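You operate a simulated robot arm through the tools that you are given. There is no shell and no other tool. Be economical: measure what you need, move in short steps, check, and stop when the job is done.

You are at the controls of a simulated robot arm. One attempt, no reset.

Task
Clamp the taped carton and stick the matching label on its top.
Fine: free the holder's jaw, slide it up to the carton, lock its lever; press the label on.

The check looks at the end state, three seconds after you hand in, the way a careful person would. Anything else that was tipped, shoved, dropped, spilled or broken makes it a failure.

Robot
A 7-joint arm with a fingered hand on a trunk, on a base that drives. Base frame: it is fixed to the floor where the robot stands at the start and does not move with it; the origin is under the middle of the robot, x ahead of it, y to its left, z up. Readings come in mm, degrees, newtons and seconds.
Its first joint turns from -115.0 to 115.0 degrees. Places, roughly: flavour knob [600, -400, 1200]; full [600, 0, 1000]; help button [600, -600, 1100]; jaw lever [700, -200, 1000]; packed button [600, -300, 900]; reject button [600, -400, 900]; zero knob [600, -500, 900]. Payload 5 kg.
Tool frame: the origin (TCP) lies between the finger pads and is the grasp point; the fingertips stand 32 mm ahead of it; z points along the fingers, y is the line along which they close. Largest opening 160 mm; the body of the gripper starts 89 mm behind the TCP. The gripper is a hand of 4 fingers: y runs from the thumb to the fingers, the wrist lies at [0, 0, -267] in the tool frame.
Orientation is that of the tool frame in the base frame, as a unit quaternion [w, x, y, z]. With the fingers straight down and closing along the base's y, the tool's x points along the base's -x, its y along +y and its z along -z.

Tools
- The arm moves only by the tool move_arm. Its argument "series" is a list of rows, each a list of 2 entries, a list of its own where there are three numbers: the shift along the tool's x, y, z in mm, then the turn, a rotation vector about the tool's x, y, z in degrees. In form: [[[dx, dy, dz], [wx, wy, wz]], ...]. A call has 1 to 10 rows; each row is the pose to reach, as a shift and turn from the pose commanded when the call began, along the tool's axes at that moment. A row lasts 0.2 s, in which the tool goes at most 50 mm and 8.6 degrees; a call with a longer step from one row to the next is refused whole. A pose out of reach is approached as far as the arm can. The call stops where the force on the tool passes 90 N (or 10 N more than at its start, if that is more) or the arm is blocked; 0.2 s more then pass. In this call time passes only in rows, and 0.2 s behind the last. It gives the time, the measured TCP pose, the force on the tool (base axes), the opening and the grip force at its end, in the units of the frame above (readings bear some noise), with the torque about the TCP (base axes, N m) and any sound that the robot's microphone picked up.
- Cameras (640 x 400 px; columns grow to the right, rows downward): "scene" is now at [18.2, 203.1, 1703.7]; the picture's right is [0.00, -1.00, 0.00], its down [-0.76, -0.00, -0.65] and it looks along [0.65, 0.00, -0.76] (base axes); focal length 255 px, centre (320, 200). "wrist" rides on the gripper at [80, -4, -114] in the tool frame; the picture's right is [0.05, 1.00, 0.00], its down [-0.82, 0.04, -0.58] and it looks along [-0.58, 0.03, 0.82] (tool axes); focal length 265 px, centre (320, 200).
- camera(camera): a new picture of that camera. The clock stands still meanwhile.
- lift_body(by): slides the trunk up (or, below 0, down) by that many mm; the arm and the scene camera ride with it, the base frame stays. It gives what a move gives, with no picture.
- roll_base(legs): drives the robot by 1 to 6 legs, each [ahead, turn to the left] in mm and degrees, along the robot's own axes; the way and the turn of a leg run together, so that a leg with both is an arc; at most 1500 mm and 180 degrees a leg. The arm and the cameras ride along, it lands a little off, and it stops where it bumps. It gives what a move gives.
- set_fingers(finger1, finger2, finger3, thumb_bend): sets how far each is bent, from 0 (flat) to 1 (curled in); at 0.3 the hand is open as for a grip, at 0.7 the pads meet at the TCP. One left out holds its place. A second passes; each finger stops where it meets its share of the squeeze, and holds until it gets a number again. It is the only way to open and close the hand. It gives what a move gives, with no picture; readings hold the bend of each and the force on the fingers (four entries, about 0 where the hand has none), thumb and palm.
- pan_tilt(pan, tilt): turns the head with the scene camera to pan (to the left, within 155 degrees either way) and tilt (down, from -29 to 69), counted from straight ahead of the robot. It gives what a move gives.
- pixel_to_xyz(camera, pixels): there is no depth. For up to 12 entries [column, row, z] of the newest picture of that camera ("zoom" is the newest enlarged one), the place [x, y] in the base frame at which the ray of that pixel passes the height z, good to about 2 mm. The clock stands still meanwhile.
- close_up(camera, box): a new picture of the part [left, top, right, bottom] of that camera's present view, enlarged. The clock stands still meanwhile.
- hand_in(): hands the job in; it is judged then, once.

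Go step by step. Measure first, check grasps and placings, and put right what went wrong. The budget is 80 turns and 68 pictures, counting those below and the enlarged ones. Unless the task says otherwise, let go and move clear before handing in, and close with one line.

The tools are called after "Call:" as a command line: name --argument value ..., lists and objects as JSON in quotes. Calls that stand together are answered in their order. move_arm: Moves the arm, as the interface text tells. Its arguments: {"type":"object","properties":{"series":{"type":"array","items":{"type":"array"}}},"required":["series"]} The other tools are called the same way: lift_body (by) slides the trunk up or down; set_fingers (finger1, finger2, finger3, thumb_bend) moves the fingers one by one; roll_base (legs) drives the base; pan_tilt (pan, tilt) turns the head that bears the scene camera; camera (camera) takes a picture; pixel_to_xyz (camera, pixels) gives the place at which the rays of pixels pass given heights; close_up (camera, box) takes an enlarged picture of a part of a camera's view; hand_in () hands the job in.

At the start:

```text
time_s: 0.0
eef_pos: [607.2, -252.9, 1277.9]
tcp_rot: [0.001, 0.0, 1.0, -0.001]
ft_force: [0.3, -0.5, 0.3]
ft_torque: [-0.02, -0.04, -0.02]
grip_width: 159.9
gripper_force: 0.0
shape: jaw
bend: [0.3, 0.3, 0.3, 0.3]
finger forces: [0.0, 0.0, 0.0, 0.0, 0.1, 0.1]
trunk travel left (down, up): [-550.0, 440.0]
robot x, y, heading: [-1.2, -2.9, 0.3]
head pan, tilt: [0.1, 49.4]
```

scene: 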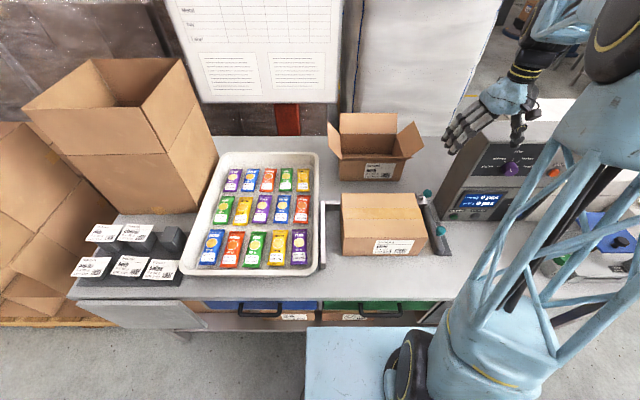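
wrist: 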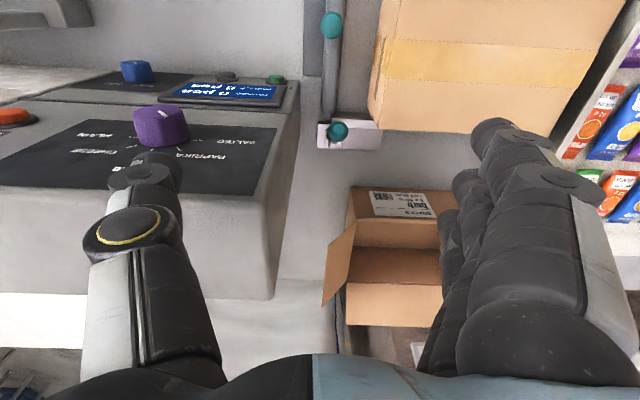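

The scene shows the taped carton near (383,225), a jaw with teal knobs at (427,190)/(440,230), and five labels on blocks near (130,250). I'll enlarge those areas.

Call:
close_up --camera "scene" --box '[310, 100, 470, 280]'

Call:
close_up --camera "scene" --box '[60, 210, 200, 300]'

Call:
close_up --camera "scene" --box '[340, 230, 430, 265]'

```text
2.22 times, centred on (390, 190) of scene
```

zoom: 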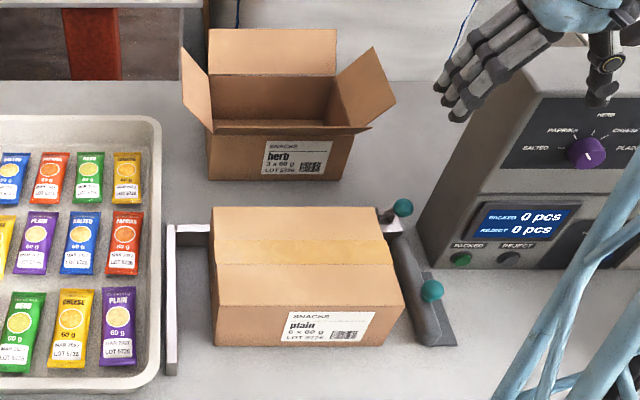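

```text
4.44 times, centred on (130, 255) of scene
```

zoom: 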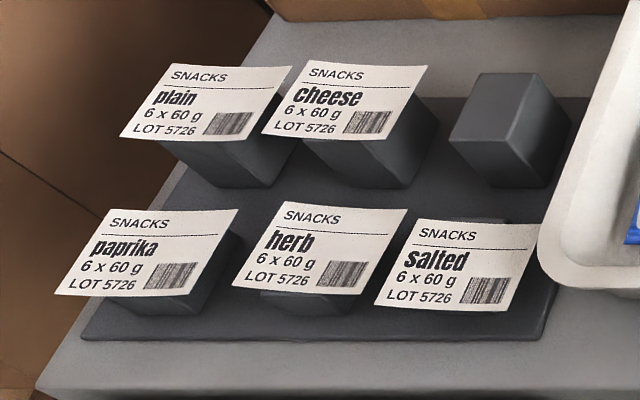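

```text
7.11 times, centred on (385, 248) of scene
```

zoom: 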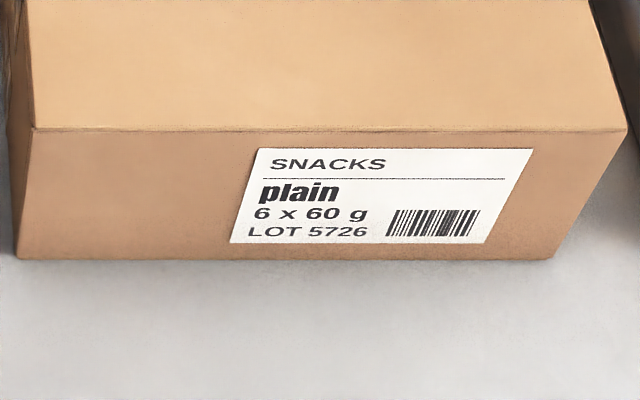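

The carton's own label reads "plain", and the plain label lies at about (104,233). Next I'll look closely at the jaw.

Call:
close_up --camera "scene" --box '[400, 170, 464, 270]'

Call:
close_up --camera "wrist" --box '[280, 0, 420, 160]'

Call:
pixel_to_xyz --camera "scene" --pixels '[[427, 193, 740], [440, 231, 740], [413, 255, 697], [343, 252, 697], [342, 193, 797], [404, 193, 797], [427, 239, 797], [342, 239, 797], [104, 233, 750], [323, 270, 697], [104, 233, 800]]'

Call:
pixel_to_xyz --camera "wrist" --pixels '[[332, 25, 740], [338, 130, 740], [332, 25, 760], [338, 130, 760]]'

```text
4.00 times, centred on (432, 220) of scene
```

zoom: 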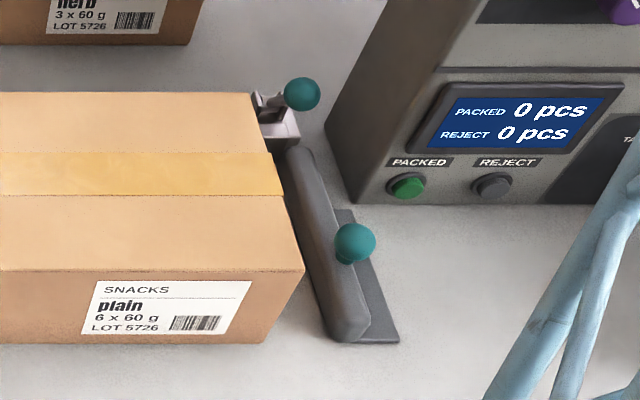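

```text
2.50 times, centred on (350, 80) of wrist
```

zoom: 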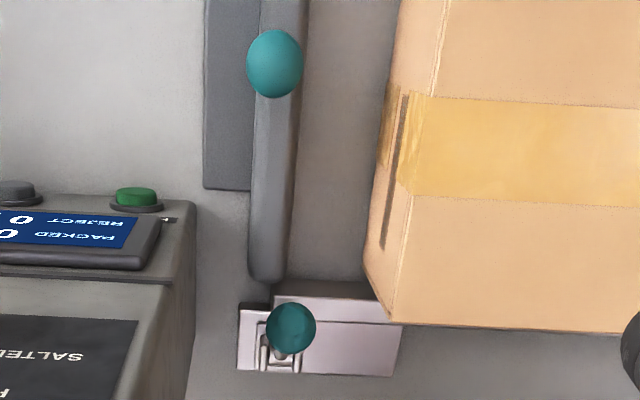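

```text
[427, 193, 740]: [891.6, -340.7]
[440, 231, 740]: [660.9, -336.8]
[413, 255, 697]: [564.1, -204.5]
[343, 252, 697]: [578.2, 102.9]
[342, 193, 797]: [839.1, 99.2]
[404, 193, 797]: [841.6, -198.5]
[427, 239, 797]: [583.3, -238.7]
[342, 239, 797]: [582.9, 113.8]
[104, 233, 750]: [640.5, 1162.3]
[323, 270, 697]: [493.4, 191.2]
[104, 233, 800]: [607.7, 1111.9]
```

```text
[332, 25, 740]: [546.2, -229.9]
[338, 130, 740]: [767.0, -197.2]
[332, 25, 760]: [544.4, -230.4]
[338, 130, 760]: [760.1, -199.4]
```

The two cameras disagree at z=740, and triangulating puts the knobs at about z 953 and 923. So the bench surface is higher than 697, and I'll triangulate more points.

Call:
pixel_to_xyz --camera "scene" --pixels '[[415, 193, 1000], [439.5, 222.5, 870], [342, 255.8, 870], [423, 255.8, 870], [342, 237.7, 970], [428, 237.7, 970], [342, 193, 970], [415, 193, 970], [104, 233, 950], [427.5, 193.5, 953], [440.5, 231, 923]]'

Call:
pixel_to_xyz --camera "wrist" --pixels '[[377, 127, 1000], [377, 127, 970], [303.6, 76, 870], [303.6, 76, 850], [367, 110, 870], [338.4, 130, 953], [331.6, 25, 923]]'

```text
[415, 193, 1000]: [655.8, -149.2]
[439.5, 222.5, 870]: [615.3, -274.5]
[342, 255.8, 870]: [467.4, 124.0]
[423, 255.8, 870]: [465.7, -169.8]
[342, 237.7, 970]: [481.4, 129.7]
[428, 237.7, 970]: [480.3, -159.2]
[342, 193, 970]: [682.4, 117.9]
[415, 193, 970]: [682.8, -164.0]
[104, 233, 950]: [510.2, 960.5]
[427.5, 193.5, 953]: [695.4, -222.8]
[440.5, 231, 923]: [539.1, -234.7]
```

```text
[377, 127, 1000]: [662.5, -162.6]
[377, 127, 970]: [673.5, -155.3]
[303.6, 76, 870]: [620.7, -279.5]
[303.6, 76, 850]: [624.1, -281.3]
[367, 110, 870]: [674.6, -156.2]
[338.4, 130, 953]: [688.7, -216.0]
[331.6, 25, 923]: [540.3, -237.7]
```

Now I know the carton top is about z 980, the bench about 867, and the lever knob about (692,-219,953). I'll lower the hand for a closer wrist view of the lever.

Call:
move_arm --series '[[[0, 8, 45], [0, 0, 0]], [[0, 15, 90], [0, 0, 0]], [[0, 22, 135], [0, 0, 0]], [[0, 28, 180], [0, 0, 0]], [[0, 28, 200], [0, 0, 0]]]'

Call:
camera --camera "wrist"

Call:
close_up --camera "scene" --box '[400, 170, 464, 270]'

```text
time_s: 1.2
eef_pos: [606.3, -225.3, 1075.5]
tcp_rot: [0.001, -0.001, 1.0, 0.001]
ft_force: [-0.3, -1.2, 0.0]
ft_torque: [-0.01, 0.0, -0.02]
grip_width: 160.0
gripper_force: 0.0
shape: jaw
bend: [0.3, 0.3, 0.3, 0.3]
finger forces: [0.0, 0.1, 0.1, 0.0, 0.0, 0.1]
trunk travel left (down, up): [-550.0, 440.0]
robot x, y, heading: [1.3, 0.1, 0.2]
head pan, tilt: [0.1, 49.4]
```

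```text
60 pictures are left
```

wrist: 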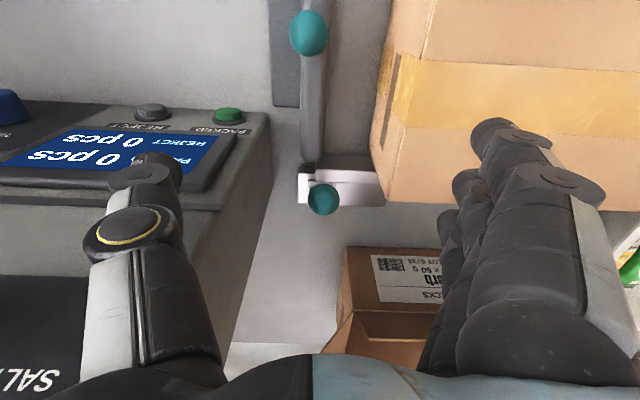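

```text
4.00 times, centred on (432, 220) of scene
```

zoom: 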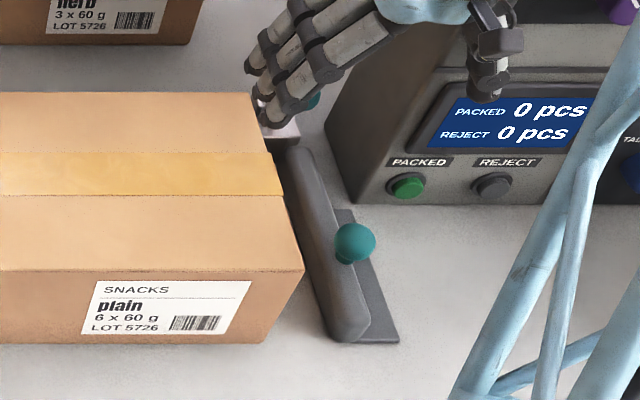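

Call:
close_up --camera "wrist" --box '[260, 130, 420, 230]'

Call:
pixel_to_xyz --camera "wrist" --pixels '[[322, 199, 950], [309, 33, 925], [386, 205, 870], [299, 203, 870], [385, 203, 870], [372, 165, 870], [392, 203, 980]]'

```text
4.00 times, centred on (340, 180) of wrist
```

zoom: 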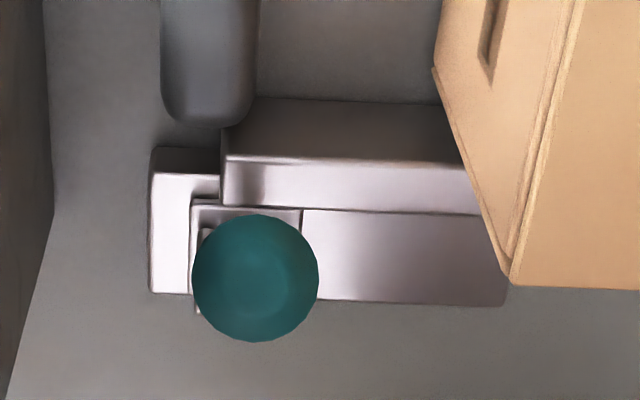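

```text
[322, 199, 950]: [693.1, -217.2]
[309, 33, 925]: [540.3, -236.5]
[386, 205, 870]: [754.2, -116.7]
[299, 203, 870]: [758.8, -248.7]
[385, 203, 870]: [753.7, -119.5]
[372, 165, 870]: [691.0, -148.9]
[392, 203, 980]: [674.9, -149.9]
```

I need to see which way the lever stem leans. I'll move the hand left to clear the scene view and get an oblique wrist view.

Call:
move_arm --series '[[[0, 45, -15], [0, 0, 0]], [[0, 90, -30], [0, 0, 0]], [[0, 135, -30], [0, 0, 0]], [[0, 180, -30], [0, 0, 0]], [[0, 225, -30], [0, 0, 0]], [[0, 270, -30], [0, 0, 0]]]'

Call:
close_up --camera "scene" --box '[404, 175, 452, 205]'

Call:
camera --camera "wrist"

```text
time_s: 2.6
eef_pos: [607.9, 46.8, 1104.6]
tcp_rot: [0.0, 0.001, 1.0, -0.001]
ft_force: [-0.5, -0.4, -0.4]
ft_torque: [-0.03, 0.0, 0.01]
grip_width: 159.8
gripper_force: 0.1
shape: jaw
bend: [0.3, 0.3, 0.3, 0.3]
finger forces: [0.0, 0.0, 0.0, 0.1, 0.0, 0.0]
trunk travel left (down, up): [-550.0, 440.0]
robot x, y, heading: [-1.3, -0.4, -0.0]
head pan, tilt: [0.1, 49.4]
```

```text
13.33 times, centred on (428, 190) of scene
```

zoom: 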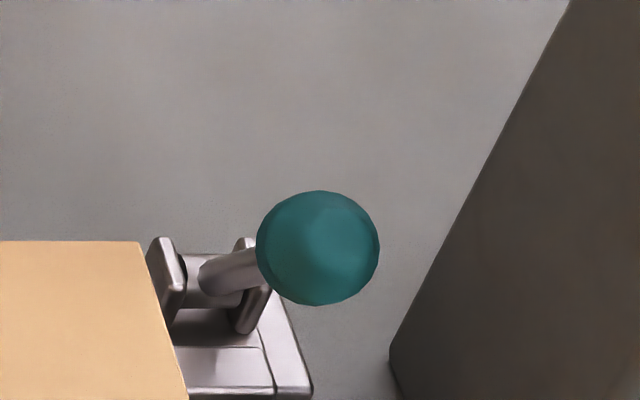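

```text
56 pictures are left
```

wrist: 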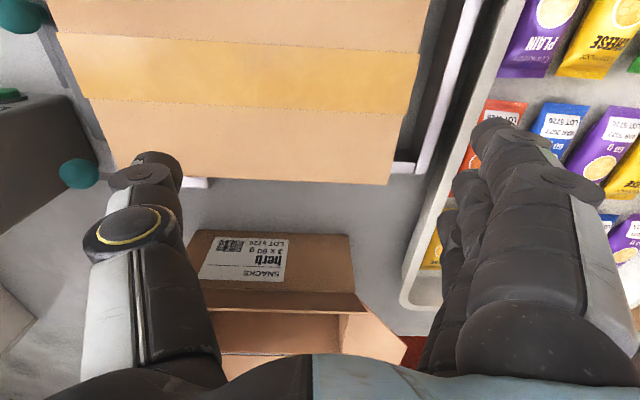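

The lever's pin runs along y between two ears, and the stem leans about 35° toward the robot, so it flips in x. The left fence at wrist (440,90) seems to stand off the carton, so I'll measure that gap.

Call:
close_up --camera "wrist" --box '[360, 0, 500, 200]'

Call:
close_up --camera "scene" --box '[300, 185, 364, 275]'

Call:
pixel_to_xyz --camera "wrist" --pixels '[[386, 184, 980], [111, 170, 980], [430, 0, 980], [440, 130, 900], [480, 0, 900], [464, 0, 900], [78, 173, 950], [440, 130, 920], [480, 0, 920]]'

```text
2.00 times, centred on (430, 100) of wrist
```

zoom: 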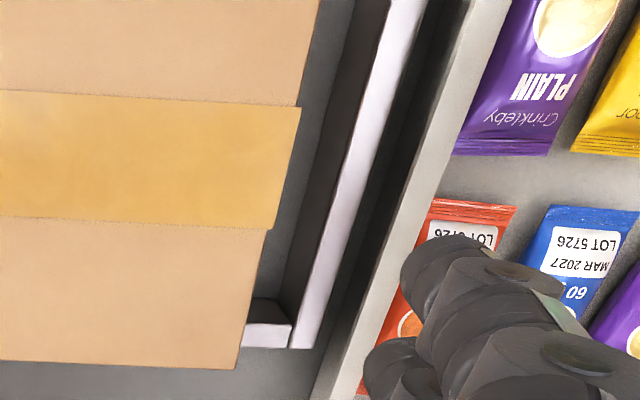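

```text
4.44 times, centred on (332, 230) of scene
```

zoom: 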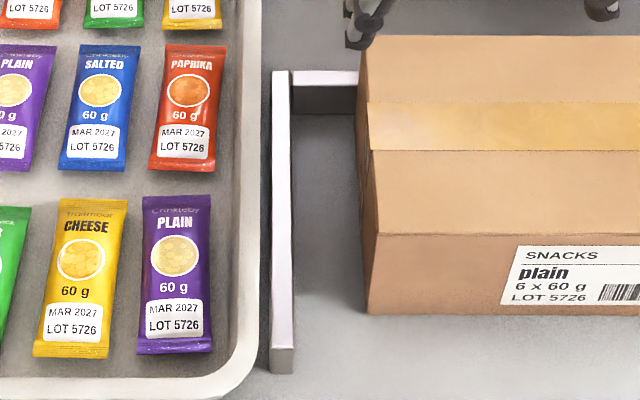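

```text
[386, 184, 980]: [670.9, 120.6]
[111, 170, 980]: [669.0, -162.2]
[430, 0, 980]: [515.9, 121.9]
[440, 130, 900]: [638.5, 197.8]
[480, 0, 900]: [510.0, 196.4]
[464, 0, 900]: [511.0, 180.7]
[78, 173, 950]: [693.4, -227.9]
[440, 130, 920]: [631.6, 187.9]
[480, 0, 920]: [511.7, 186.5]
```

The carton spans y about -162..121, x about 473..671, and the left fence face is near y 181 with its top at z 900. I'll turn the hand 90° so it closes along x with the camera toward +y, and bring it above the lever knob.

Call:
move_arm --series '[[[-8.5, -26.5, 0], [0, 0, 8.5]], [[-17, -53, 0], [0, 0, 17]], [[-25.5, -79.5, 0], [0, 0, 25.5]], [[-34, -106, 0], [0, 0, 34]], [[-42.5, -132.5, 0], [0, 0, 42.5]], [[-51, -159, 0], [0, 0, 51]], [[-59.5, -185.5, 0], [0, 0, 59.5]], [[-68, -212, 0], [0, 0, 68]], [[-76.5, -238.5, 0], [0, 0, 76.5]], [[-85, -266, 0], [0, 0, 85]]]'

Call:
move_arm --series '[[[0, 0, 0], [0, 0, 5]]]'

Call:
camera --camera "wrist"

Call:
camera --camera "scene"

```text
time_s: 4.8
eef_pos: [692.1, -221.7, 1105.9]
tcp_rot: [0.0, 0.677, 0.736, 0.001]
ft_force: [-0.4, -0.6, 0.3]
ft_torque: [-0.02, 0.02, 0.02]
grip_width: 159.8
gripper_force: 0.0
shape: jaw
bend: [0.3, 0.3, 0.3, 0.3]
finger forces: [0.0, 0.0, 0.0, 0.1, 0.0, 0.1]
trunk travel left (down, up): [-550.0, 440.0]
robot x, y, heading: [-0.2, 2.0, 0.2]
head pan, tilt: [0.1, 49.4]
```

```text
time_s: 5.2
eef_pos: [691.3, -220.3, 1106.8]
tcp_rot: [0.001, 0.708, 0.706, 0.0]
ft_force: [0.3, 0.3, -1.0]
ft_torque: [0.02, 0.03, -0.01]
grip_width: 159.9
gripper_force: 0.0
shape: jaw
bend: [0.3, 0.3, 0.3, 0.3]
finger forces: [0.0, 0.0, 0.1, 0.2, 0.0, 0.0]
trunk travel left (down, up): [-550.0, 440.0]
robot x, y, heading: [-1.4, -2.5, 0.1]
head pan, tilt: [0.1, 49.4]
```

```text
53 pictures are left
```

wrist: 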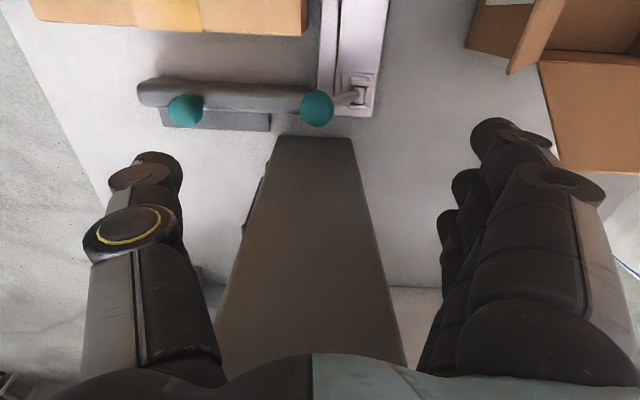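

```text
52 pictures are left
```

scene: 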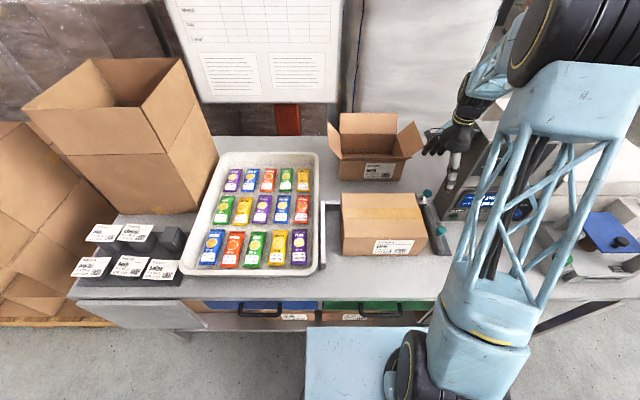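

The wrist view shows the knob at (316,108) with its stem running to the pivot at (358,97), so it leans toward the robot. The console side is the dark face at (320,250). I'll measure positions and the console clearance.

Call:
pixel_to_xyz --camera "wrist" --pixels '[[316, 108, 950], [358, 97, 890], [185, 110, 925], [275, 137, 960], [350, 138, 960], [275, 137, 870], [355, 138, 870], [376, 115, 880], [305, 0, 870], [165, 125, 870], [270, 130, 870], [140, 95, 910]]'

Call:
close_up --camera "wrist" --box '[130, 60, 410, 160]'

```text
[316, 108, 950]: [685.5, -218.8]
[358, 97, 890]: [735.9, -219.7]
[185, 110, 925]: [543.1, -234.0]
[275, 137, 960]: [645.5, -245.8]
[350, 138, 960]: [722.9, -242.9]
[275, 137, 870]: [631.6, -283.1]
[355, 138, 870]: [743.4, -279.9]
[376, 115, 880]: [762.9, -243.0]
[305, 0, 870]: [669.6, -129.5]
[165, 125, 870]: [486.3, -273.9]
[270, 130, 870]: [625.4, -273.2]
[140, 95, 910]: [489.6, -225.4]
```

```text
2.29 times, centred on (270, 110) of wrist
```

zoom: 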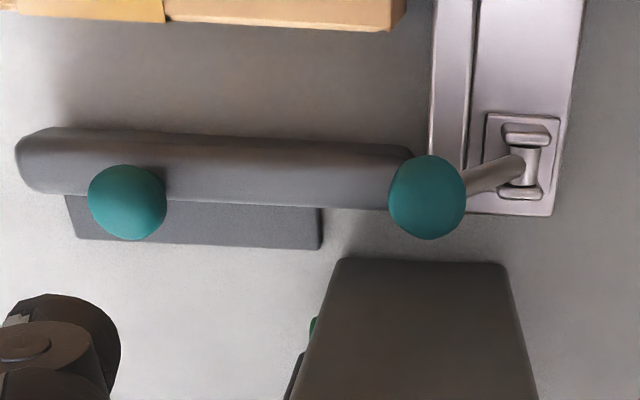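

The console face is at y about -281, which leaves enough room. I'll descend around the knob to z about 962 and half-close the fingers as a cage.

Call:
move_arm --series '[[[0, -2, 40], [0, 0, 0]], [[0, -4, 80], [0, 0, 0]], [[0, -4, 115], [0, 0, 0]], [[0, -4, 144], [0, 0, 0]]]'

Call:
set_fingers --finger1 0.5 --finger2 0.5 --finger3 0.5 --thumb_bend 0.5

Call:
camera --camera "wrist"

```text
time_s: 6.2
eef_pos: [688.3, -219.8, 963.2]
tcp_rot: [0.001, 0.707, 0.707, 0.0]
ft_force: [0.6, -0.9, -0.2]
ft_torque: [0.03, -0.01, 0.03]
grip_width: 160.0
gripper_force: 0.0
shape: jaw
bend: [0.3, 0.3, 0.3, 0.3]
finger forces: [0.0, 0.1, 0.0, 0.0, 0.1, 0.0]
trunk travel left (down, up): [-550.0, 440.0]
robot x, y, heading: [-0.7, 3.1, 0.2]
head pan, tilt: [0.1, 49.4]
```

```text
time_s: 7.2
eef_pos: [687.9, -220.6, 963.8]
tcp_rot: [0.0, 0.707, 0.707, 0.0]
ft_force: [0.8, 0.3, 0.3]
ft_torque: [0.01, -0.02, 0.0]
grip_width: 92.0
gripper_force: 0.0
shape: fingers
bend: [0.5, 0.5, 0.5, 0.5]
finger forces: [0.0, 0.0, 0.1, 0.0, 0.0, 0.0]
trunk travel left (down, up): [-550.0, 440.0]
robot x, y, heading: [-2.0, -3.0, 0.3]
head pan, tilt: [0.1, 49.4]
```

```text
50 pictures are left
```

wrist: 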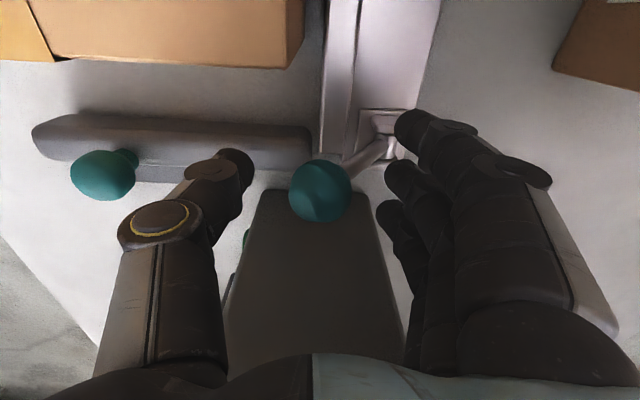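

The knob sits centred in the hand at (320,190). I'll close the cage tighter and push the knob along its arc to +x.

Call:
set_fingers --finger1 0.6 --finger2 0.6 --finger3 0.6 --thumb_bend 0.6

Call:
move_arm --series '[[[0, 10, -6], [0, 0, 0]], [[0, 20, -10], [0, 0, 0]], [[0, 30, -13], [0, 0, 0]], [[0, 41, -15], [0, 0, 0]]]'

Call:
camera --camera "wrist"

```text
time_s: 8.2
eef_pos: [689.0, -219.2, 964.0]
tcp_rot: [-0.001, 0.707, 0.707, 0.0]
ft_force: [2.3, -0.2, 0.7]
ft_torque: [0.0, -0.07, 0.0]
grip_width: 54.4
gripper_force: 1.2
shape: fingers
bend: [0.6, 0.58, 0.6, 0.6]
finger forces: [0.1, 2.3, 0.1, 0.0, 0.0, 0.0]
trunk travel left (down, up): [-550.0, 440.0]
robot x, y, heading: [4.0, -0.7, 0.1]
head pan, tilt: [0.1, 49.4]
```

```text
time_s: 9.2
eef_pos: [729.7, -220.0, 977.9]
tcp_rot: [0.001, 0.708, 0.707, 0.0]
ft_force: [-0.7, -0.4, -0.2]
ft_torque: [-0.01, 0.01, 0.03]
grip_width: 55.1
gripper_force: 0.3
shape: fingers
bend: [0.6, 0.6, 0.6, 0.6]
finger forces: [0.0, 0.0, 0.0, 0.0, 1.0, 0.0]
trunk travel left (down, up): [-550.0, 440.0]
robot x, y, heading: [-1.8, 1.7, 0.2]
head pan, tilt: [0.1, 49.4]
```

```text
49 pictures are left
```

wrist: 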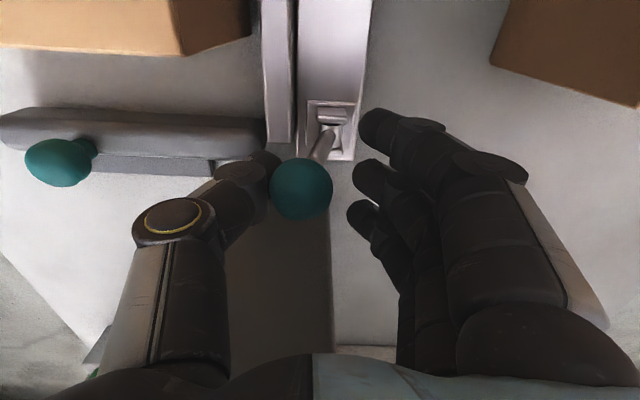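

The lever follows the thumb easily. I'll continue over the top until it stops.

Call:
move_arm --series '[[[0, 11, 0], [0, 0, 0]], [[0, 22, 2], [0, 0, 0]], [[0, 32, 5], [0, 0, 0]], [[0, 42, 9], [0, 0, 0]], [[0, 52, 14], [0, 0, 0]], [[0, 61, 20], [0, 0, 0]]]'

Call:
camera --camera "wrist"

```text
time_s: 10.6
eef_pos: [788.1, -220.9, 961.2]
tcp_rot: [0.001, 0.707, 0.707, 0.001]
ft_force: [-8.7, -1.0, 19.2]
ft_torque: [0.06, 0.9, 0.04]
grip_width: 59.4
gripper_force: 9.1
shape: fingers
bend: [0.6, 0.6, 0.6, 0.6]
finger forces: [0.0, 0.0, 0.0, 0.0, 18.5, 0.0]
trunk travel left (down, up): [-550.0, 440.0]
robot x, y, heading: [1.0, -1.4, 0.0]
head pan, tilt: [0.1, 49.4]
```

```text
48 pictures are left
```

wrist: 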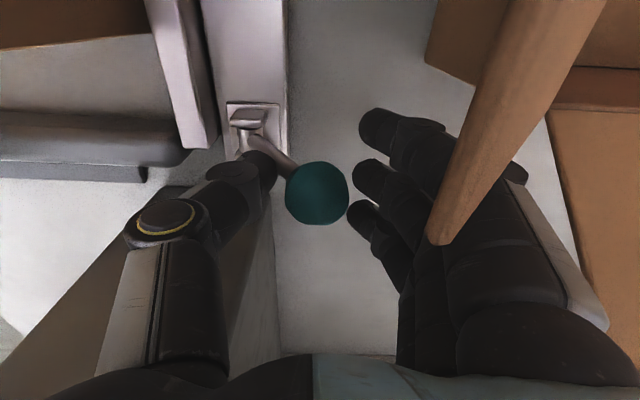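

The lever is now leaning about 38° to +x, with the force rising to 19 N at its stop. A herb-carton flap is near the fingers on the right, so I'll open only the thumb, then rise and back away.

Call:
set_fingers --thumb_bend 0.4

Call:
move_arm --series '[[[0, -2, -25], [0, 0, 0]], [[0, -6, -60], [0, 0, 0]], [[0, -40, -90], [0, 0, 0]], [[0, -85, -110], [0, 0, 0]], [[0, -100, -130], [0, 0, 0]]]'

Call:
camera --camera "wrist"

```text
time_s: 11.6
eef_pos: [788.8, -220.5, 958.3]
tcp_rot: [0.0, 0.707, 0.708, 0.0]
ft_force: [-0.1, 0.6, 0.9]
ft_torque: [0.01, 0.0, 0.03]
grip_width: 91.6
gripper_force: 0.0
shape: fingers
bend: [0.6, 0.6, 0.6, 0.4]
finger forces: [0.1, 0.1, 0.1, 0.1, 0.1, 0.0]
trunk travel left (down, up): [-550.0, 440.0]
robot x, y, heading: [-0.3, -0.4, 0.0]
head pan, tilt: [0.1, 49.4]
```

```text
time_s: 12.8
eef_pos: [689.2, -221.8, 1088.4]
tcp_rot: [0.0, 0.707, 0.707, 0.0]
ft_force: [-0.5, 0.0, 0.7]
ft_torque: [-0.02, -0.05, 0.0]
grip_width: 91.5
gripper_force: 0.1
shape: fingers
bend: [0.6, 0.6, 0.6, 0.4]
finger forces: [0.1, 0.1, 0.0, 0.1, 0.1, 0.0]
trunk travel left (down, up): [-550.0, 440.0]
robot x, y, heading: [-0.2, -0.5, 0.1]
head pan, tilt: [0.1, 49.4]
```

```text
47 pictures are left
```

wrist: 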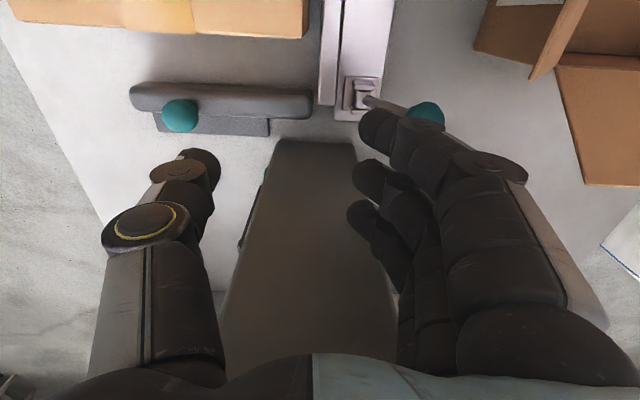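

The lever is now on the +x side at (425,113). Next I'll make a closed fist and place it right of the jaw knob, at about (533,-310), to push the jaw toward +y.

Call:
set_fingers --finger1 0.7 --finger2 0.7 --finger3 0.7 --thumb_bend 0.7

Call:
move_arm --series '[[[0, -40, 0], [0, 0, 0]], [[0, -80, 0], [0, 0, 0]], [[0, -120, 0], [0, 0, 0]], [[-30, -156, 10], [0, 0, 0]], [[-70, -156, 30], [0, 0, 0]], [[-98, -156, 60], [0, 0, 0]], [[-98, -156, 88], [0, 0, 0]]]'

Call:
camera --camera "wrist"

Call:
camera --camera "scene"

```text
time_s: 13.8
eef_pos: [690.9, -220.2, 1088.3]
tcp_rot: [0.0, 0.707, 0.707, 0.0]
ft_force: [0.2, -0.2, 0.2]
ft_torque: [0.0, -0.03, -0.02]
grip_width: 23.7
gripper_force: 0.0
shape: fingers
bend: [0.7, 0.7, 0.7, 0.7]
finger forces: [0.1, 0.1, 0.0, 0.1, 0.0, 0.0]
trunk travel left (down, up): [-550.0, 440.0]
robot x, y, heading: [-3.9, 0.8, -0.1]
head pan, tilt: [0.1, 49.4]
```

```text
time_s: 15.4
eef_pos: [535.1, -318.0, 997.8]
tcp_rot: [0.0, 0.707, 0.707, 0.0]
ft_force: [-0.3, 0.1, -0.4]
ft_torque: [0.03, -0.02, -0.01]
grip_width: 23.6
gripper_force: 0.0
shape: fingers
bend: [0.7, 0.7, 0.7, 0.7]
finger forces: [0.0, 0.0, 0.0, 0.0, 0.0, 0.1]
trunk travel left (down, up): [-550.0, 440.0]
robot x, y, heading: [1.9, -1.6, 0.0]
head pan, tilt: [0.1, 49.4]
```

```text
46 pictures are left
```

wrist: 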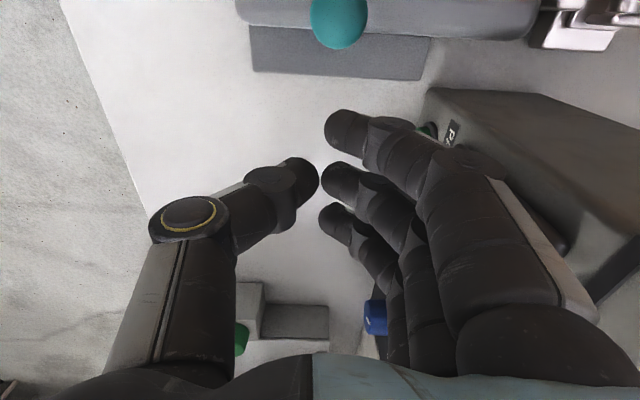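

```text
45 pictures are left
```

scene: 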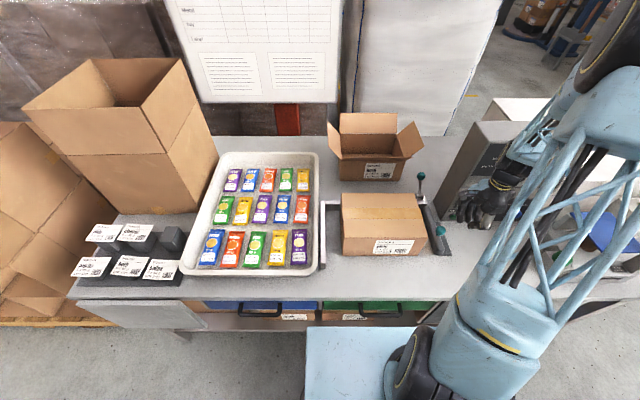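

The knuckles are near the console's button panel at (430,130), so I'll shift 20 mm toward -x before descending. First I'll measure the tips and the bar.

Call:
pixel_to_xyz --camera "wrist" --pixels '[[330, 125, 970], [345, 112, 970], [305, 178, 970], [430, 90, 870], [250, 70, 875], [340, 20, 924], [440, 130, 900], [250, 25, 905]]'

Call:
move_arm --series '[[[0, -20, 0], [0, 0, 0]], [[0, -20, 35], [0, 0, 0]], [[0, -20, 70], [0, 0, 0]]]'

Call:
camera --camera "wrist"

```text
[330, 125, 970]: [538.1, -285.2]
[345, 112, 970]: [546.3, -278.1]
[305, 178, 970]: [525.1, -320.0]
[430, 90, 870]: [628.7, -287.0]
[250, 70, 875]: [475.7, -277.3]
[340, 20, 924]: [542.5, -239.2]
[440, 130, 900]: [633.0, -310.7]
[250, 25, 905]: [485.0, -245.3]
```

```text
time_s: 16.2
eef_pos: [515.1, -318.4, 926.4]
tcp_rot: [0.0, 0.707, 0.707, 0.001]
ft_force: [-0.2, 0.1, 0.3]
ft_torque: [0.04, 0.03, 0.0]
grip_width: 23.4
gripper_force: 0.1
shape: fingers
bend: [0.7, 0.7, 0.7, 0.7]
finger forces: [0.0, 0.1, 0.1, 0.0, 0.0, 0.0]
trunk travel left (down, up): [-550.0, 440.0]
robot x, y, heading: [0.7, 2.4, -0.1]
head pan, tilt: [0.1, 49.4]
```

```text
44 pictures are left
```

wrist: 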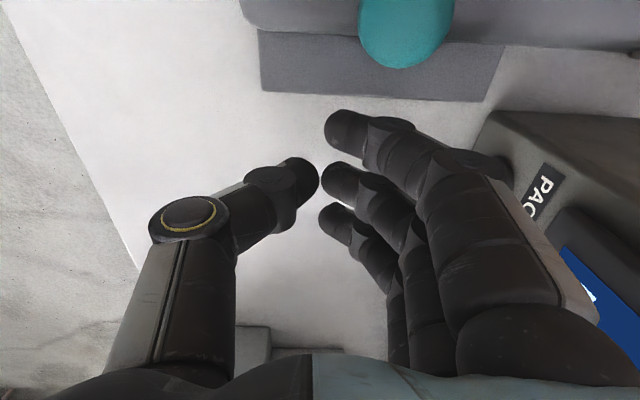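

The fist is low with its index side at y about -278. I'll push +y in small steps and watch the force.

Call:
move_arm --series '[[[10, 0, 0], [0, 0, 0]], [[20, 0, 0], [0, 0, 0]], [[30, 0, 0], [0, 0, 0]], [[38, 0, 0], [0, 0, 0]], [[46, 0, 0], [0, 0, 0]], [[54, 0, 0], [0, 0, 0]]]'

Call:
camera --camera "wrist"

```text
time_s: 17.6
eef_pos: [514.7, -264.8, 928.7]
tcp_rot: [0.001, 0.707, 0.707, 0.0]
ft_force: [0.2, 0.7, 0.0]
ft_torque: [-0.02, -0.02, -0.01]
grip_width: 23.4
gripper_force: 0.2
shape: fingers
bend: [0.7, 0.7, 0.7, 0.7]
finger forces: [0.2, 0.1, 0.0, 0.1, 0.0, 0.0]
trunk travel left (down, up): [-550.0, 440.0]
robot x, y, heading: [0.5, -1.3, 0.0]
head pan, tilt: [0.1, 49.4]
```

```text
43 pictures are left
```

wrist: 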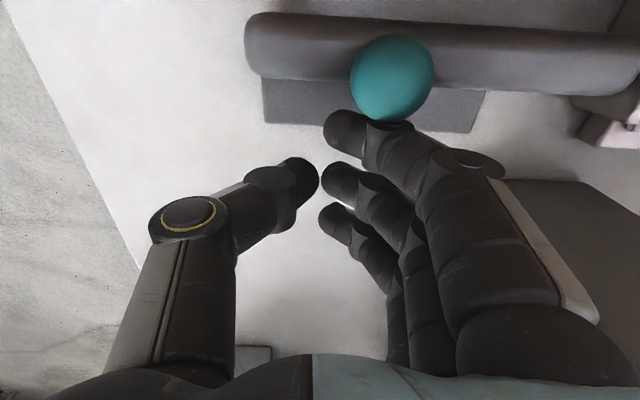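

No contact yet; the index is just about to meet the knob at (392,78). I'll keep pushing.

Call:
move_arm --series '[[[6, 0, 0], [0, 0, 0]], [[12, 0, 0], [0, 0, 0]], [[18, 0, 0], [0, 0, 0]], [[24, 0, 0], [0, 0, 0]], [[30, 0, 0], [0, 0, 0]]]'

Call:
camera --camera "wrist"

```text
time_s: 18.8
eef_pos: [514.0, -235.6, 929.0]
tcp_rot: [0.0, 0.707, 0.707, 0.001]
ft_force: [1.8, -2.3, 0.0]
ft_torque: [-0.01, 0.01, -0.08]
grip_width: 23.8
gripper_force: 0.7
shape: fingers
bend: [0.7, 0.7, 0.7, 0.7]
finger forces: [1.5, 0.1, 0.0, 0.0, 0.1, 0.0]
trunk travel left (down, up): [-550.0, 440.0]
robot x, y, heading: [-0.8, 1.6, 0.1]
head pan, tilt: [0.1, 49.4]
```

```text
42 pictures are left
```

wrist: 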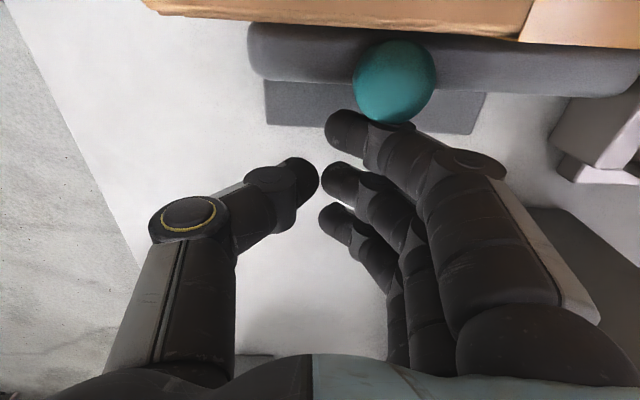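

The jaw slides freely with about 2 N. I'll continue toward the carton.

Call:
move_arm --series '[[[5, 0, 0], [0, 0, 0]], [[10, 0, 0], [0, 0, 0]], [[15, 0, 0], [0, 0, 0]], [[20, 0, 0], [0, 0, 0]], [[25, 0, 0], [0, 0, 0]]]'

Call:
camera --camera "scene"

```text
time_s: 20.0
eef_pos: [513.8, -209.4, 930.1]
tcp_rot: [0.001, 0.708, 0.707, 0.0]
ft_force: [-0.5, -2.2, -0.6]
ft_torque: [-0.02, -0.02, -0.08]
grip_width: 23.5
gripper_force: 0.9
shape: fingers
bend: [0.7, 0.7, 0.7, 0.7]
finger forces: [2.1, 0.0, 0.0, 0.1, 0.0, 0.0]
trunk travel left (down, up): [-550.0, 440.0]
robot x, y, heading: [1.2, -0.4, -0.2]
head pan, tilt: [0.1, 49.4]
```

```text
41 pictures are left
```

scene: 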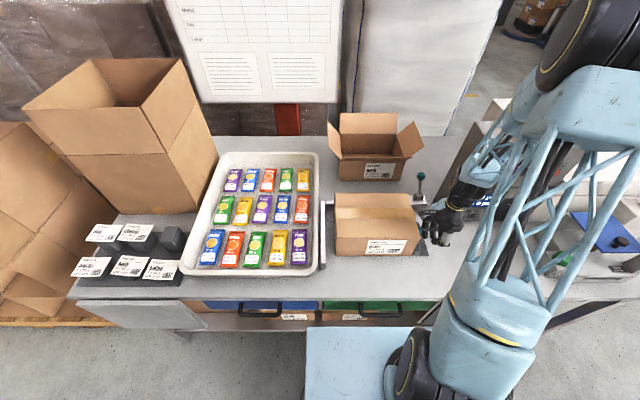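

The carton has begun to move left (front-left corner from 342 to 335), and it still needs to meet the fence. I'll continue in fine steps.

Call:
move_arm --series '[[[4, 0, 0], [0, 0, 0]], [[8, 0, 0], [0, 0, 0]], [[12, 0, 0], [0, 0, 0]], [[16, 0, 0], [0, 0, 0]], [[20, 0, 0], [0, 0, 0]], [[24, 0, 0], [0, 0, 0]]]'

Call:
close_up --camera "scene" --box '[300, 180, 444, 270]'

```text
time_s: 21.4
eef_pos: [513.7, -186.1, 930.6]
tcp_rot: [0.0, 0.707, 0.708, -0.001]
ft_force: [-0.9, -2.5, -1.0]
ft_torque: [-0.05, 0.03, -0.1]
grip_width: 23.6
gripper_force: 1.7
shape: fingers
bend: [0.7, 0.7, 0.7, 0.7]
finger forces: [2.6, 0.0, 0.0, 0.0, 0.0, 0.0]
trunk travel left (down, up): [-550.0, 440.0]
robot x, y, heading: [-2.8, 0.7, -0.0]
head pan, tilt: [0.1, 49.4]
```

```text
4.44 times, centred on (372, 225) of scene
```

zoom: 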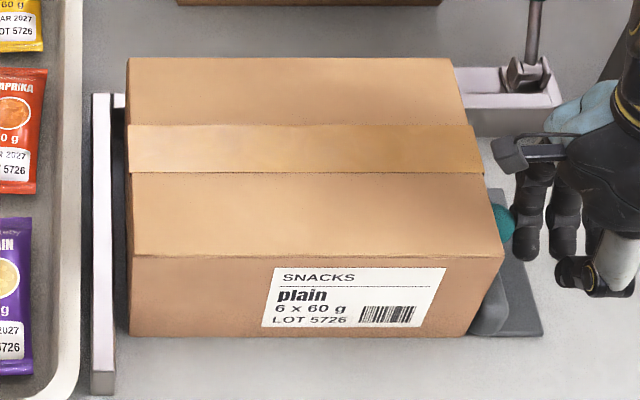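

The remaining gap to the fence is about 12-15 mm. I'll step on until the force rises.

Call:
move_arm --series '[[[3, 0, 0], [0, 0, 0]], [[6, 0, 0], [0, 0, 0]], [[9, 0, 0], [0, 0, 0]], [[11, 0, 0], [0, 0, 0]], [[13, 0, 0], [0, 0, 0]]]'

Call:
close_up --camera "scene" --box '[300, 180, 444, 270]'

```text
time_s: 22.6
eef_pos: [514.3, -174.0, 930.6]
tcp_rot: [0.0, 0.708, 0.706, -0.001]
ft_force: [0.6, -9.3, 0.4]
ft_torque: [-0.08, -0.02, -0.24]
grip_width: 23.6
gripper_force: 4.3
shape: fingers
bend: [0.7, 0.7, 0.7, 0.7]
finger forces: [9.3, 0.1, 0.1, 0.0, 0.0, 0.1]
trunk travel left (down, up): [-550.0, 440.0]
robot x, y, heading: [-1.3, 0.2, 0.2]
head pan, tilt: [0.1, 49.4]
```

```text
4.44 times, centred on (372, 225) of scene
```

zoom: 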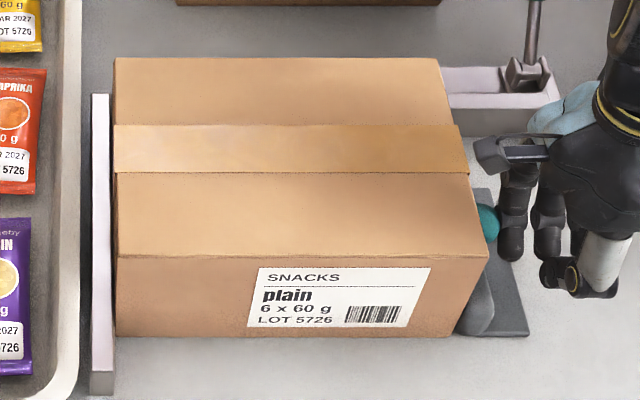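

Force rose to 9 N and the carton touches the fence at (115,200). I'll press 1.5 mm more to confirm it is seated.

Call:
move_arm --series '[[[1, 0, 0], [0, 0, 0]], [[2, 0, 0], [0, 0, 0]]]'

```text
time_s: 23.2
eef_pos: [514.2, -172.2, 929.9]
tcp_rot: [0.001, 0.708, 0.706, 0.001]
ft_force: [0.0, -20.3, 0.2]
ft_torque: [-0.14, 0.01, -0.6]
grip_width: 23.9
gripper_force: 10.0
shape: fingers
bend: [0.7, 0.7, 0.7, 0.7]
finger forces: [20.7, 0.1, 0.0, 0.1, 0.0, 0.0]
trunk travel left (down, up): [-550.0, 440.0]
robot x, y, heading: [0.7, 0.6, -0.1]
head pan, tilt: [0.1, 49.4]
```

The force is 20 N, so the carton is seated. I'll back the fist off, rise and reset the fingers to the earlier lever shape.

Call:
move_arm --series '[[[-15, 0, 0], [0, 0, 0]], [[-40, 0, 0], [0, 0, 0]], [[-45, 0, -45], [0, 0, 0]], [[-48, 0, -90], [0, 0, 0]], [[-48, 0, -135], [0, 0, 0]], [[-48, 45, -158], [0, 0, 0]], [[-48, 90, -158], [0, 0, 0]], [[-48, 135, -158], [0, 0, 0]], [[-48, 175, -158], [0, 0, 0]]]'

Call:
set_fingers --finger1 0.6 --finger2 0.6 --finger3 0.6 --thumb_bend 0.4

Call:
camera --camera "wrist"

Call:
close_up --camera "scene" --box '[300, 120, 460, 270]'

```text
refused: row 6 steps farther than a row can; nothing moved
```

```text
time_s: 24.2
eef_pos: [512.9, -172.5, 930.9]
tcp_rot: [0.0, 0.708, 0.706, 0.002]
ft_force: [-8.5, -28.7, 5.7]
ft_torque: [0.0, -0.11, -0.48]
grip_width: 76.2
gripper_force: 14.7
shape: fingers
bend: [0.66, 0.6, 0.6, 0.4]
finger forces: [29.2, 0.0, 0.0, 0.0, 0.0, 0.0]
trunk travel left (down, up): [-550.0, 440.0]
robot x, y, heading: [0.9, -0.7, 0.1]
head pan, tilt: [0.1, 49.4]
```

```text
38 pictures are left
```

wrist: 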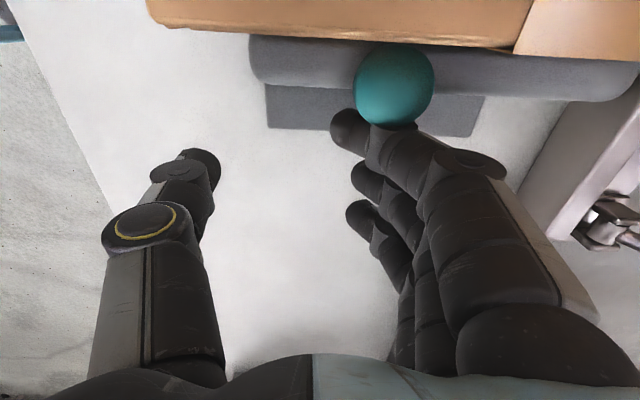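

```text
2.67 times, centred on (380, 195) of scene
```

zoom: 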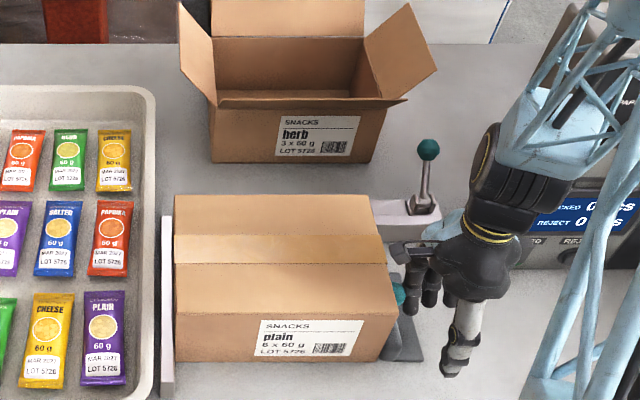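

That move was refused for a step over 50 mm, but the jaw stayed seated. I'll retry with smaller steps.

Call:
move_arm --series '[[[-15, 0, 0], [0, 0, 0]], [[-40, 0, 0], [0, 0, 0]], [[-45, 0, -45], [0, 0, 0]], [[-48, 0, -90], [0, 0, 0]], [[-48, 0, -135], [0, 0, 0]], [[-48, 35, -158], [0, 0, 0]], [[-48, 80, -158], [0, 0, 0]], [[-48, 127, -158], [0, 0, 0]], [[-48, 174, -158], [0, 0, 0]]]'

Call:
camera --camera "wrist"

```text
time_s: 26.2
eef_pos: [689.2, -221.5, 1085.4]
tcp_rot: [-0.001, 0.707, 0.707, 0.0]
ft_force: [-0.4, 0.0, 1.0]
ft_torque: [0.03, 0.01, 0.0]
grip_width: 91.3
gripper_force: 0.1
shape: fingers
bend: [0.6, 0.6, 0.6, 0.4]
finger forces: [0.1, 0.0, 0.0, 0.0, 0.1, 0.0]
trunk travel left (down, up): [-550.0, 440.0]
robot x, y, heading: [-2.7, -0.6, -0.2]
head pan, tilt: [0.1, 49.4]
```

```text
36 pictures are left
```

wrist: 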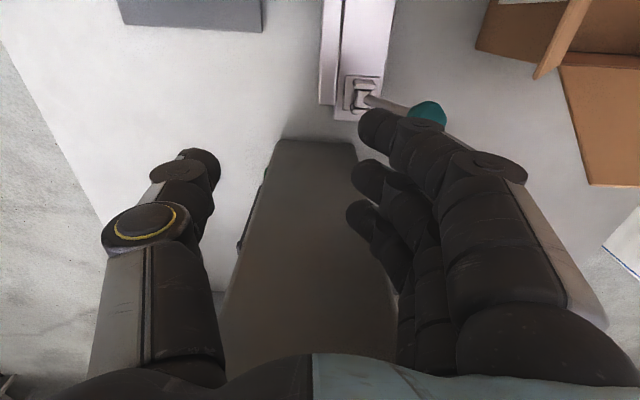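

The lever knob is at (427,113), where I left it. I'll reverse the earlier retreat path to cage it and then close the thumb.

Call:
move_arm --series '[[[0, 35, 0], [0, 0, 0]], [[0, 70, 10], [0, 0, 0]], [[0, 98, 40], [0, 0, 0]], [[0, 100, 65], [0, 0, 0]], [[0, 102, 95], [0, 0, 0]], [[0, 102, 125], [0, 0, 0]]]'

Call:
camera --camera "wrist"

```text
time_s: 27.6
eef_pos: [789.2, -218.9, 960.2]
tcp_rot: [-0.001, 0.707, 0.707, 0.002]
ft_force: [-0.4, -0.8, 0.7]
ft_torque: [0.02, 0.03, 0.02]
grip_width: 91.7
gripper_force: 0.0
shape: fingers
bend: [0.6, 0.6, 0.6, 0.4]
finger forces: [0.0, 0.0, 0.0, 0.1, 0.0, 0.1]
trunk travel left (down, up): [-550.0, 440.0]
robot x, y, heading: [0.1, -0.7, -0.2]
head pan, tilt: [0.1, 49.4]
```

```text
35 pictures are left
```

wrist: 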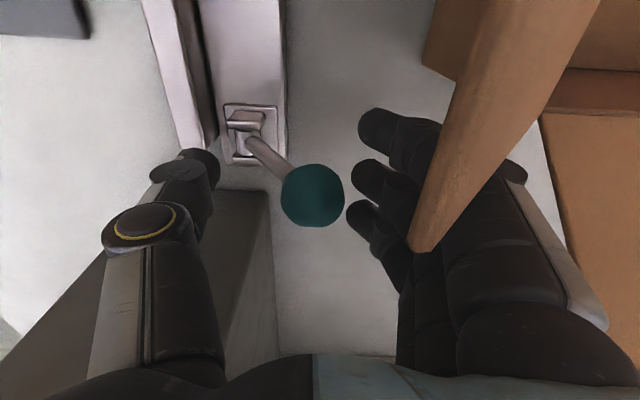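

The knob at (312,195) is between thumb and fingers. I'll pull it back over the top to -x with the fingers.

Call:
move_arm --series '[[[0, -15, -8], [0, 0, 0]], [[0, -30, -13], [0, 0, 0]], [[0, -48, -16], [0, 0, 0]], [[0, -64, -16], [0, 0, 0]], [[0, -80, -12], [0, 0, 0]], [[0, -92, -6], [0, 0, 0]], [[0, -102, -1], [0, 0, 0]], [[0, -110, 4], [0, 0, 0]]]'

Call:
camera --camera "wrist"

```text
time_s: 29.4
eef_pos: [681.7, -218.7, 962.8]
tcp_rot: [0.002, 0.707, 0.707, 0.003]
ft_force: [8.5, -0.5, 24.7]
ft_torque: [0.0, -1.08, -0.01]
grip_width: 91.4
gripper_force: 10.3
shape: fingers
bend: [0.6, 0.61, 0.6, 0.4]
finger forces: [0.0, 20.9, 0.0, 0.1, 0.0, 0.0]
trunk travel left (down, up): [-550.0, 440.0]
robot x, y, heading: [-0.3, -3.2, -0.1]
head pan, tilt: [0.1, 49.4]
```

```text
34 pictures are left
```

wrist: 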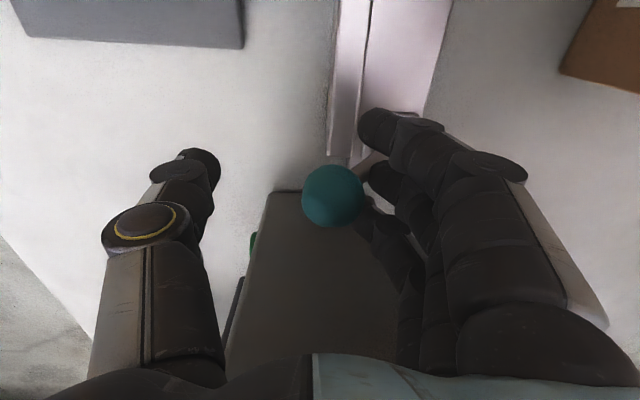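

The lever is at its -x stop with 25 N on it. I'll press slightly more to make sure it is home, then retreat upward.

Call:
move_arm --series '[[[0, -3, 3], [0, 0, 0]], [[0, -4, 6], [0, 0, 0]]]'

Call:
move_arm --series '[[[0, 8, -6], [0, 0, 0]], [[0, 14, -40], [0, 0, 0]], [[0, 14, -85], [0, 0, 0]], [[0, 14, -125], [0, 0, 0]], [[0, -30, -145], [0, 0, 0]], [[0, -75, -150], [0, 0, 0]], [[45, -85, -155], [0, 0, 0]], [[90, -95, -160], [0, 0, 0]], [[135, -105, -165], [0, 0, 0]], [[180, -115, -170], [0, 0, 0]]]'

Call:
camera --camera "scene"

Call:
close_up --camera "scene" --box '[300, 120, 460, 270]'

```text
time_s: 30.0
eef_pos: [676.7, -218.6, 951.6]
tcp_rot: [0.0, 0.708, 0.707, 0.0]
ft_force: [6.3, -0.8, 19.4]
ft_torque: [-0.03, -1.02, -0.08]
grip_width: 91.4
gripper_force: 8.4
shape: fingers
bend: [0.6, 0.6, 0.6, 0.4]
finger forces: [0.0, 16.2, 0.1, 0.1, 0.1, 0.0]
trunk travel left (down, up): [-550.0, 440.0]
robot x, y, heading: [-0.5, -0.1, -0.1]
head pan, tilt: [0.1, 49.4]
```

```text
time_s: 32.2
eef_pos: [559.7, -36.0, 1125.3]
tcp_rot: [0.0, 0.707, 0.707, 0.0]
ft_force: [-0.2, 0.0, -0.4]
ft_torque: [-0.02, -0.02, -0.02]
grip_width: 91.3
gripper_force: 0.1
shape: fingers
bend: [0.6, 0.6, 0.6, 0.4]
finger forces: [0.0, 0.0, 0.1, 0.1, 0.0, 0.0]
trunk travel left (down, up): [-550.0, 440.0]
robot x, y, heading: [3.0, 3.1, -0.2]
head pan, tilt: [0.1, 49.4]
```

```text
33 pictures are left
```

scene: 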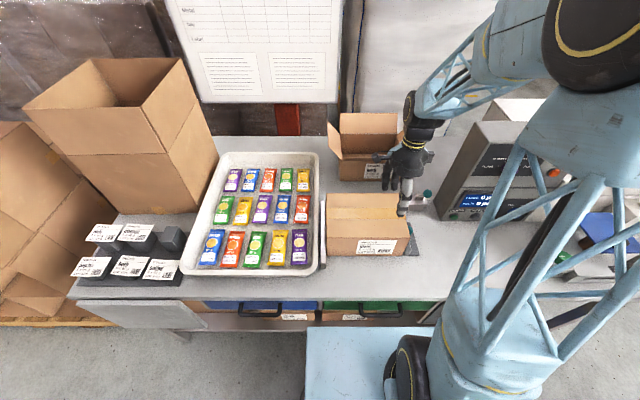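

```text
2.67 times, centred on (380, 195) of scene
```

zoom: 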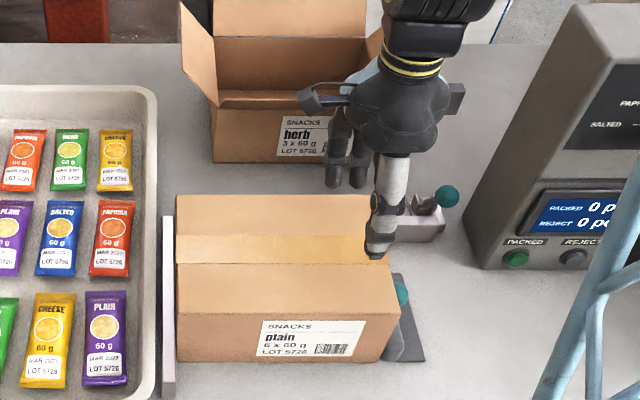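

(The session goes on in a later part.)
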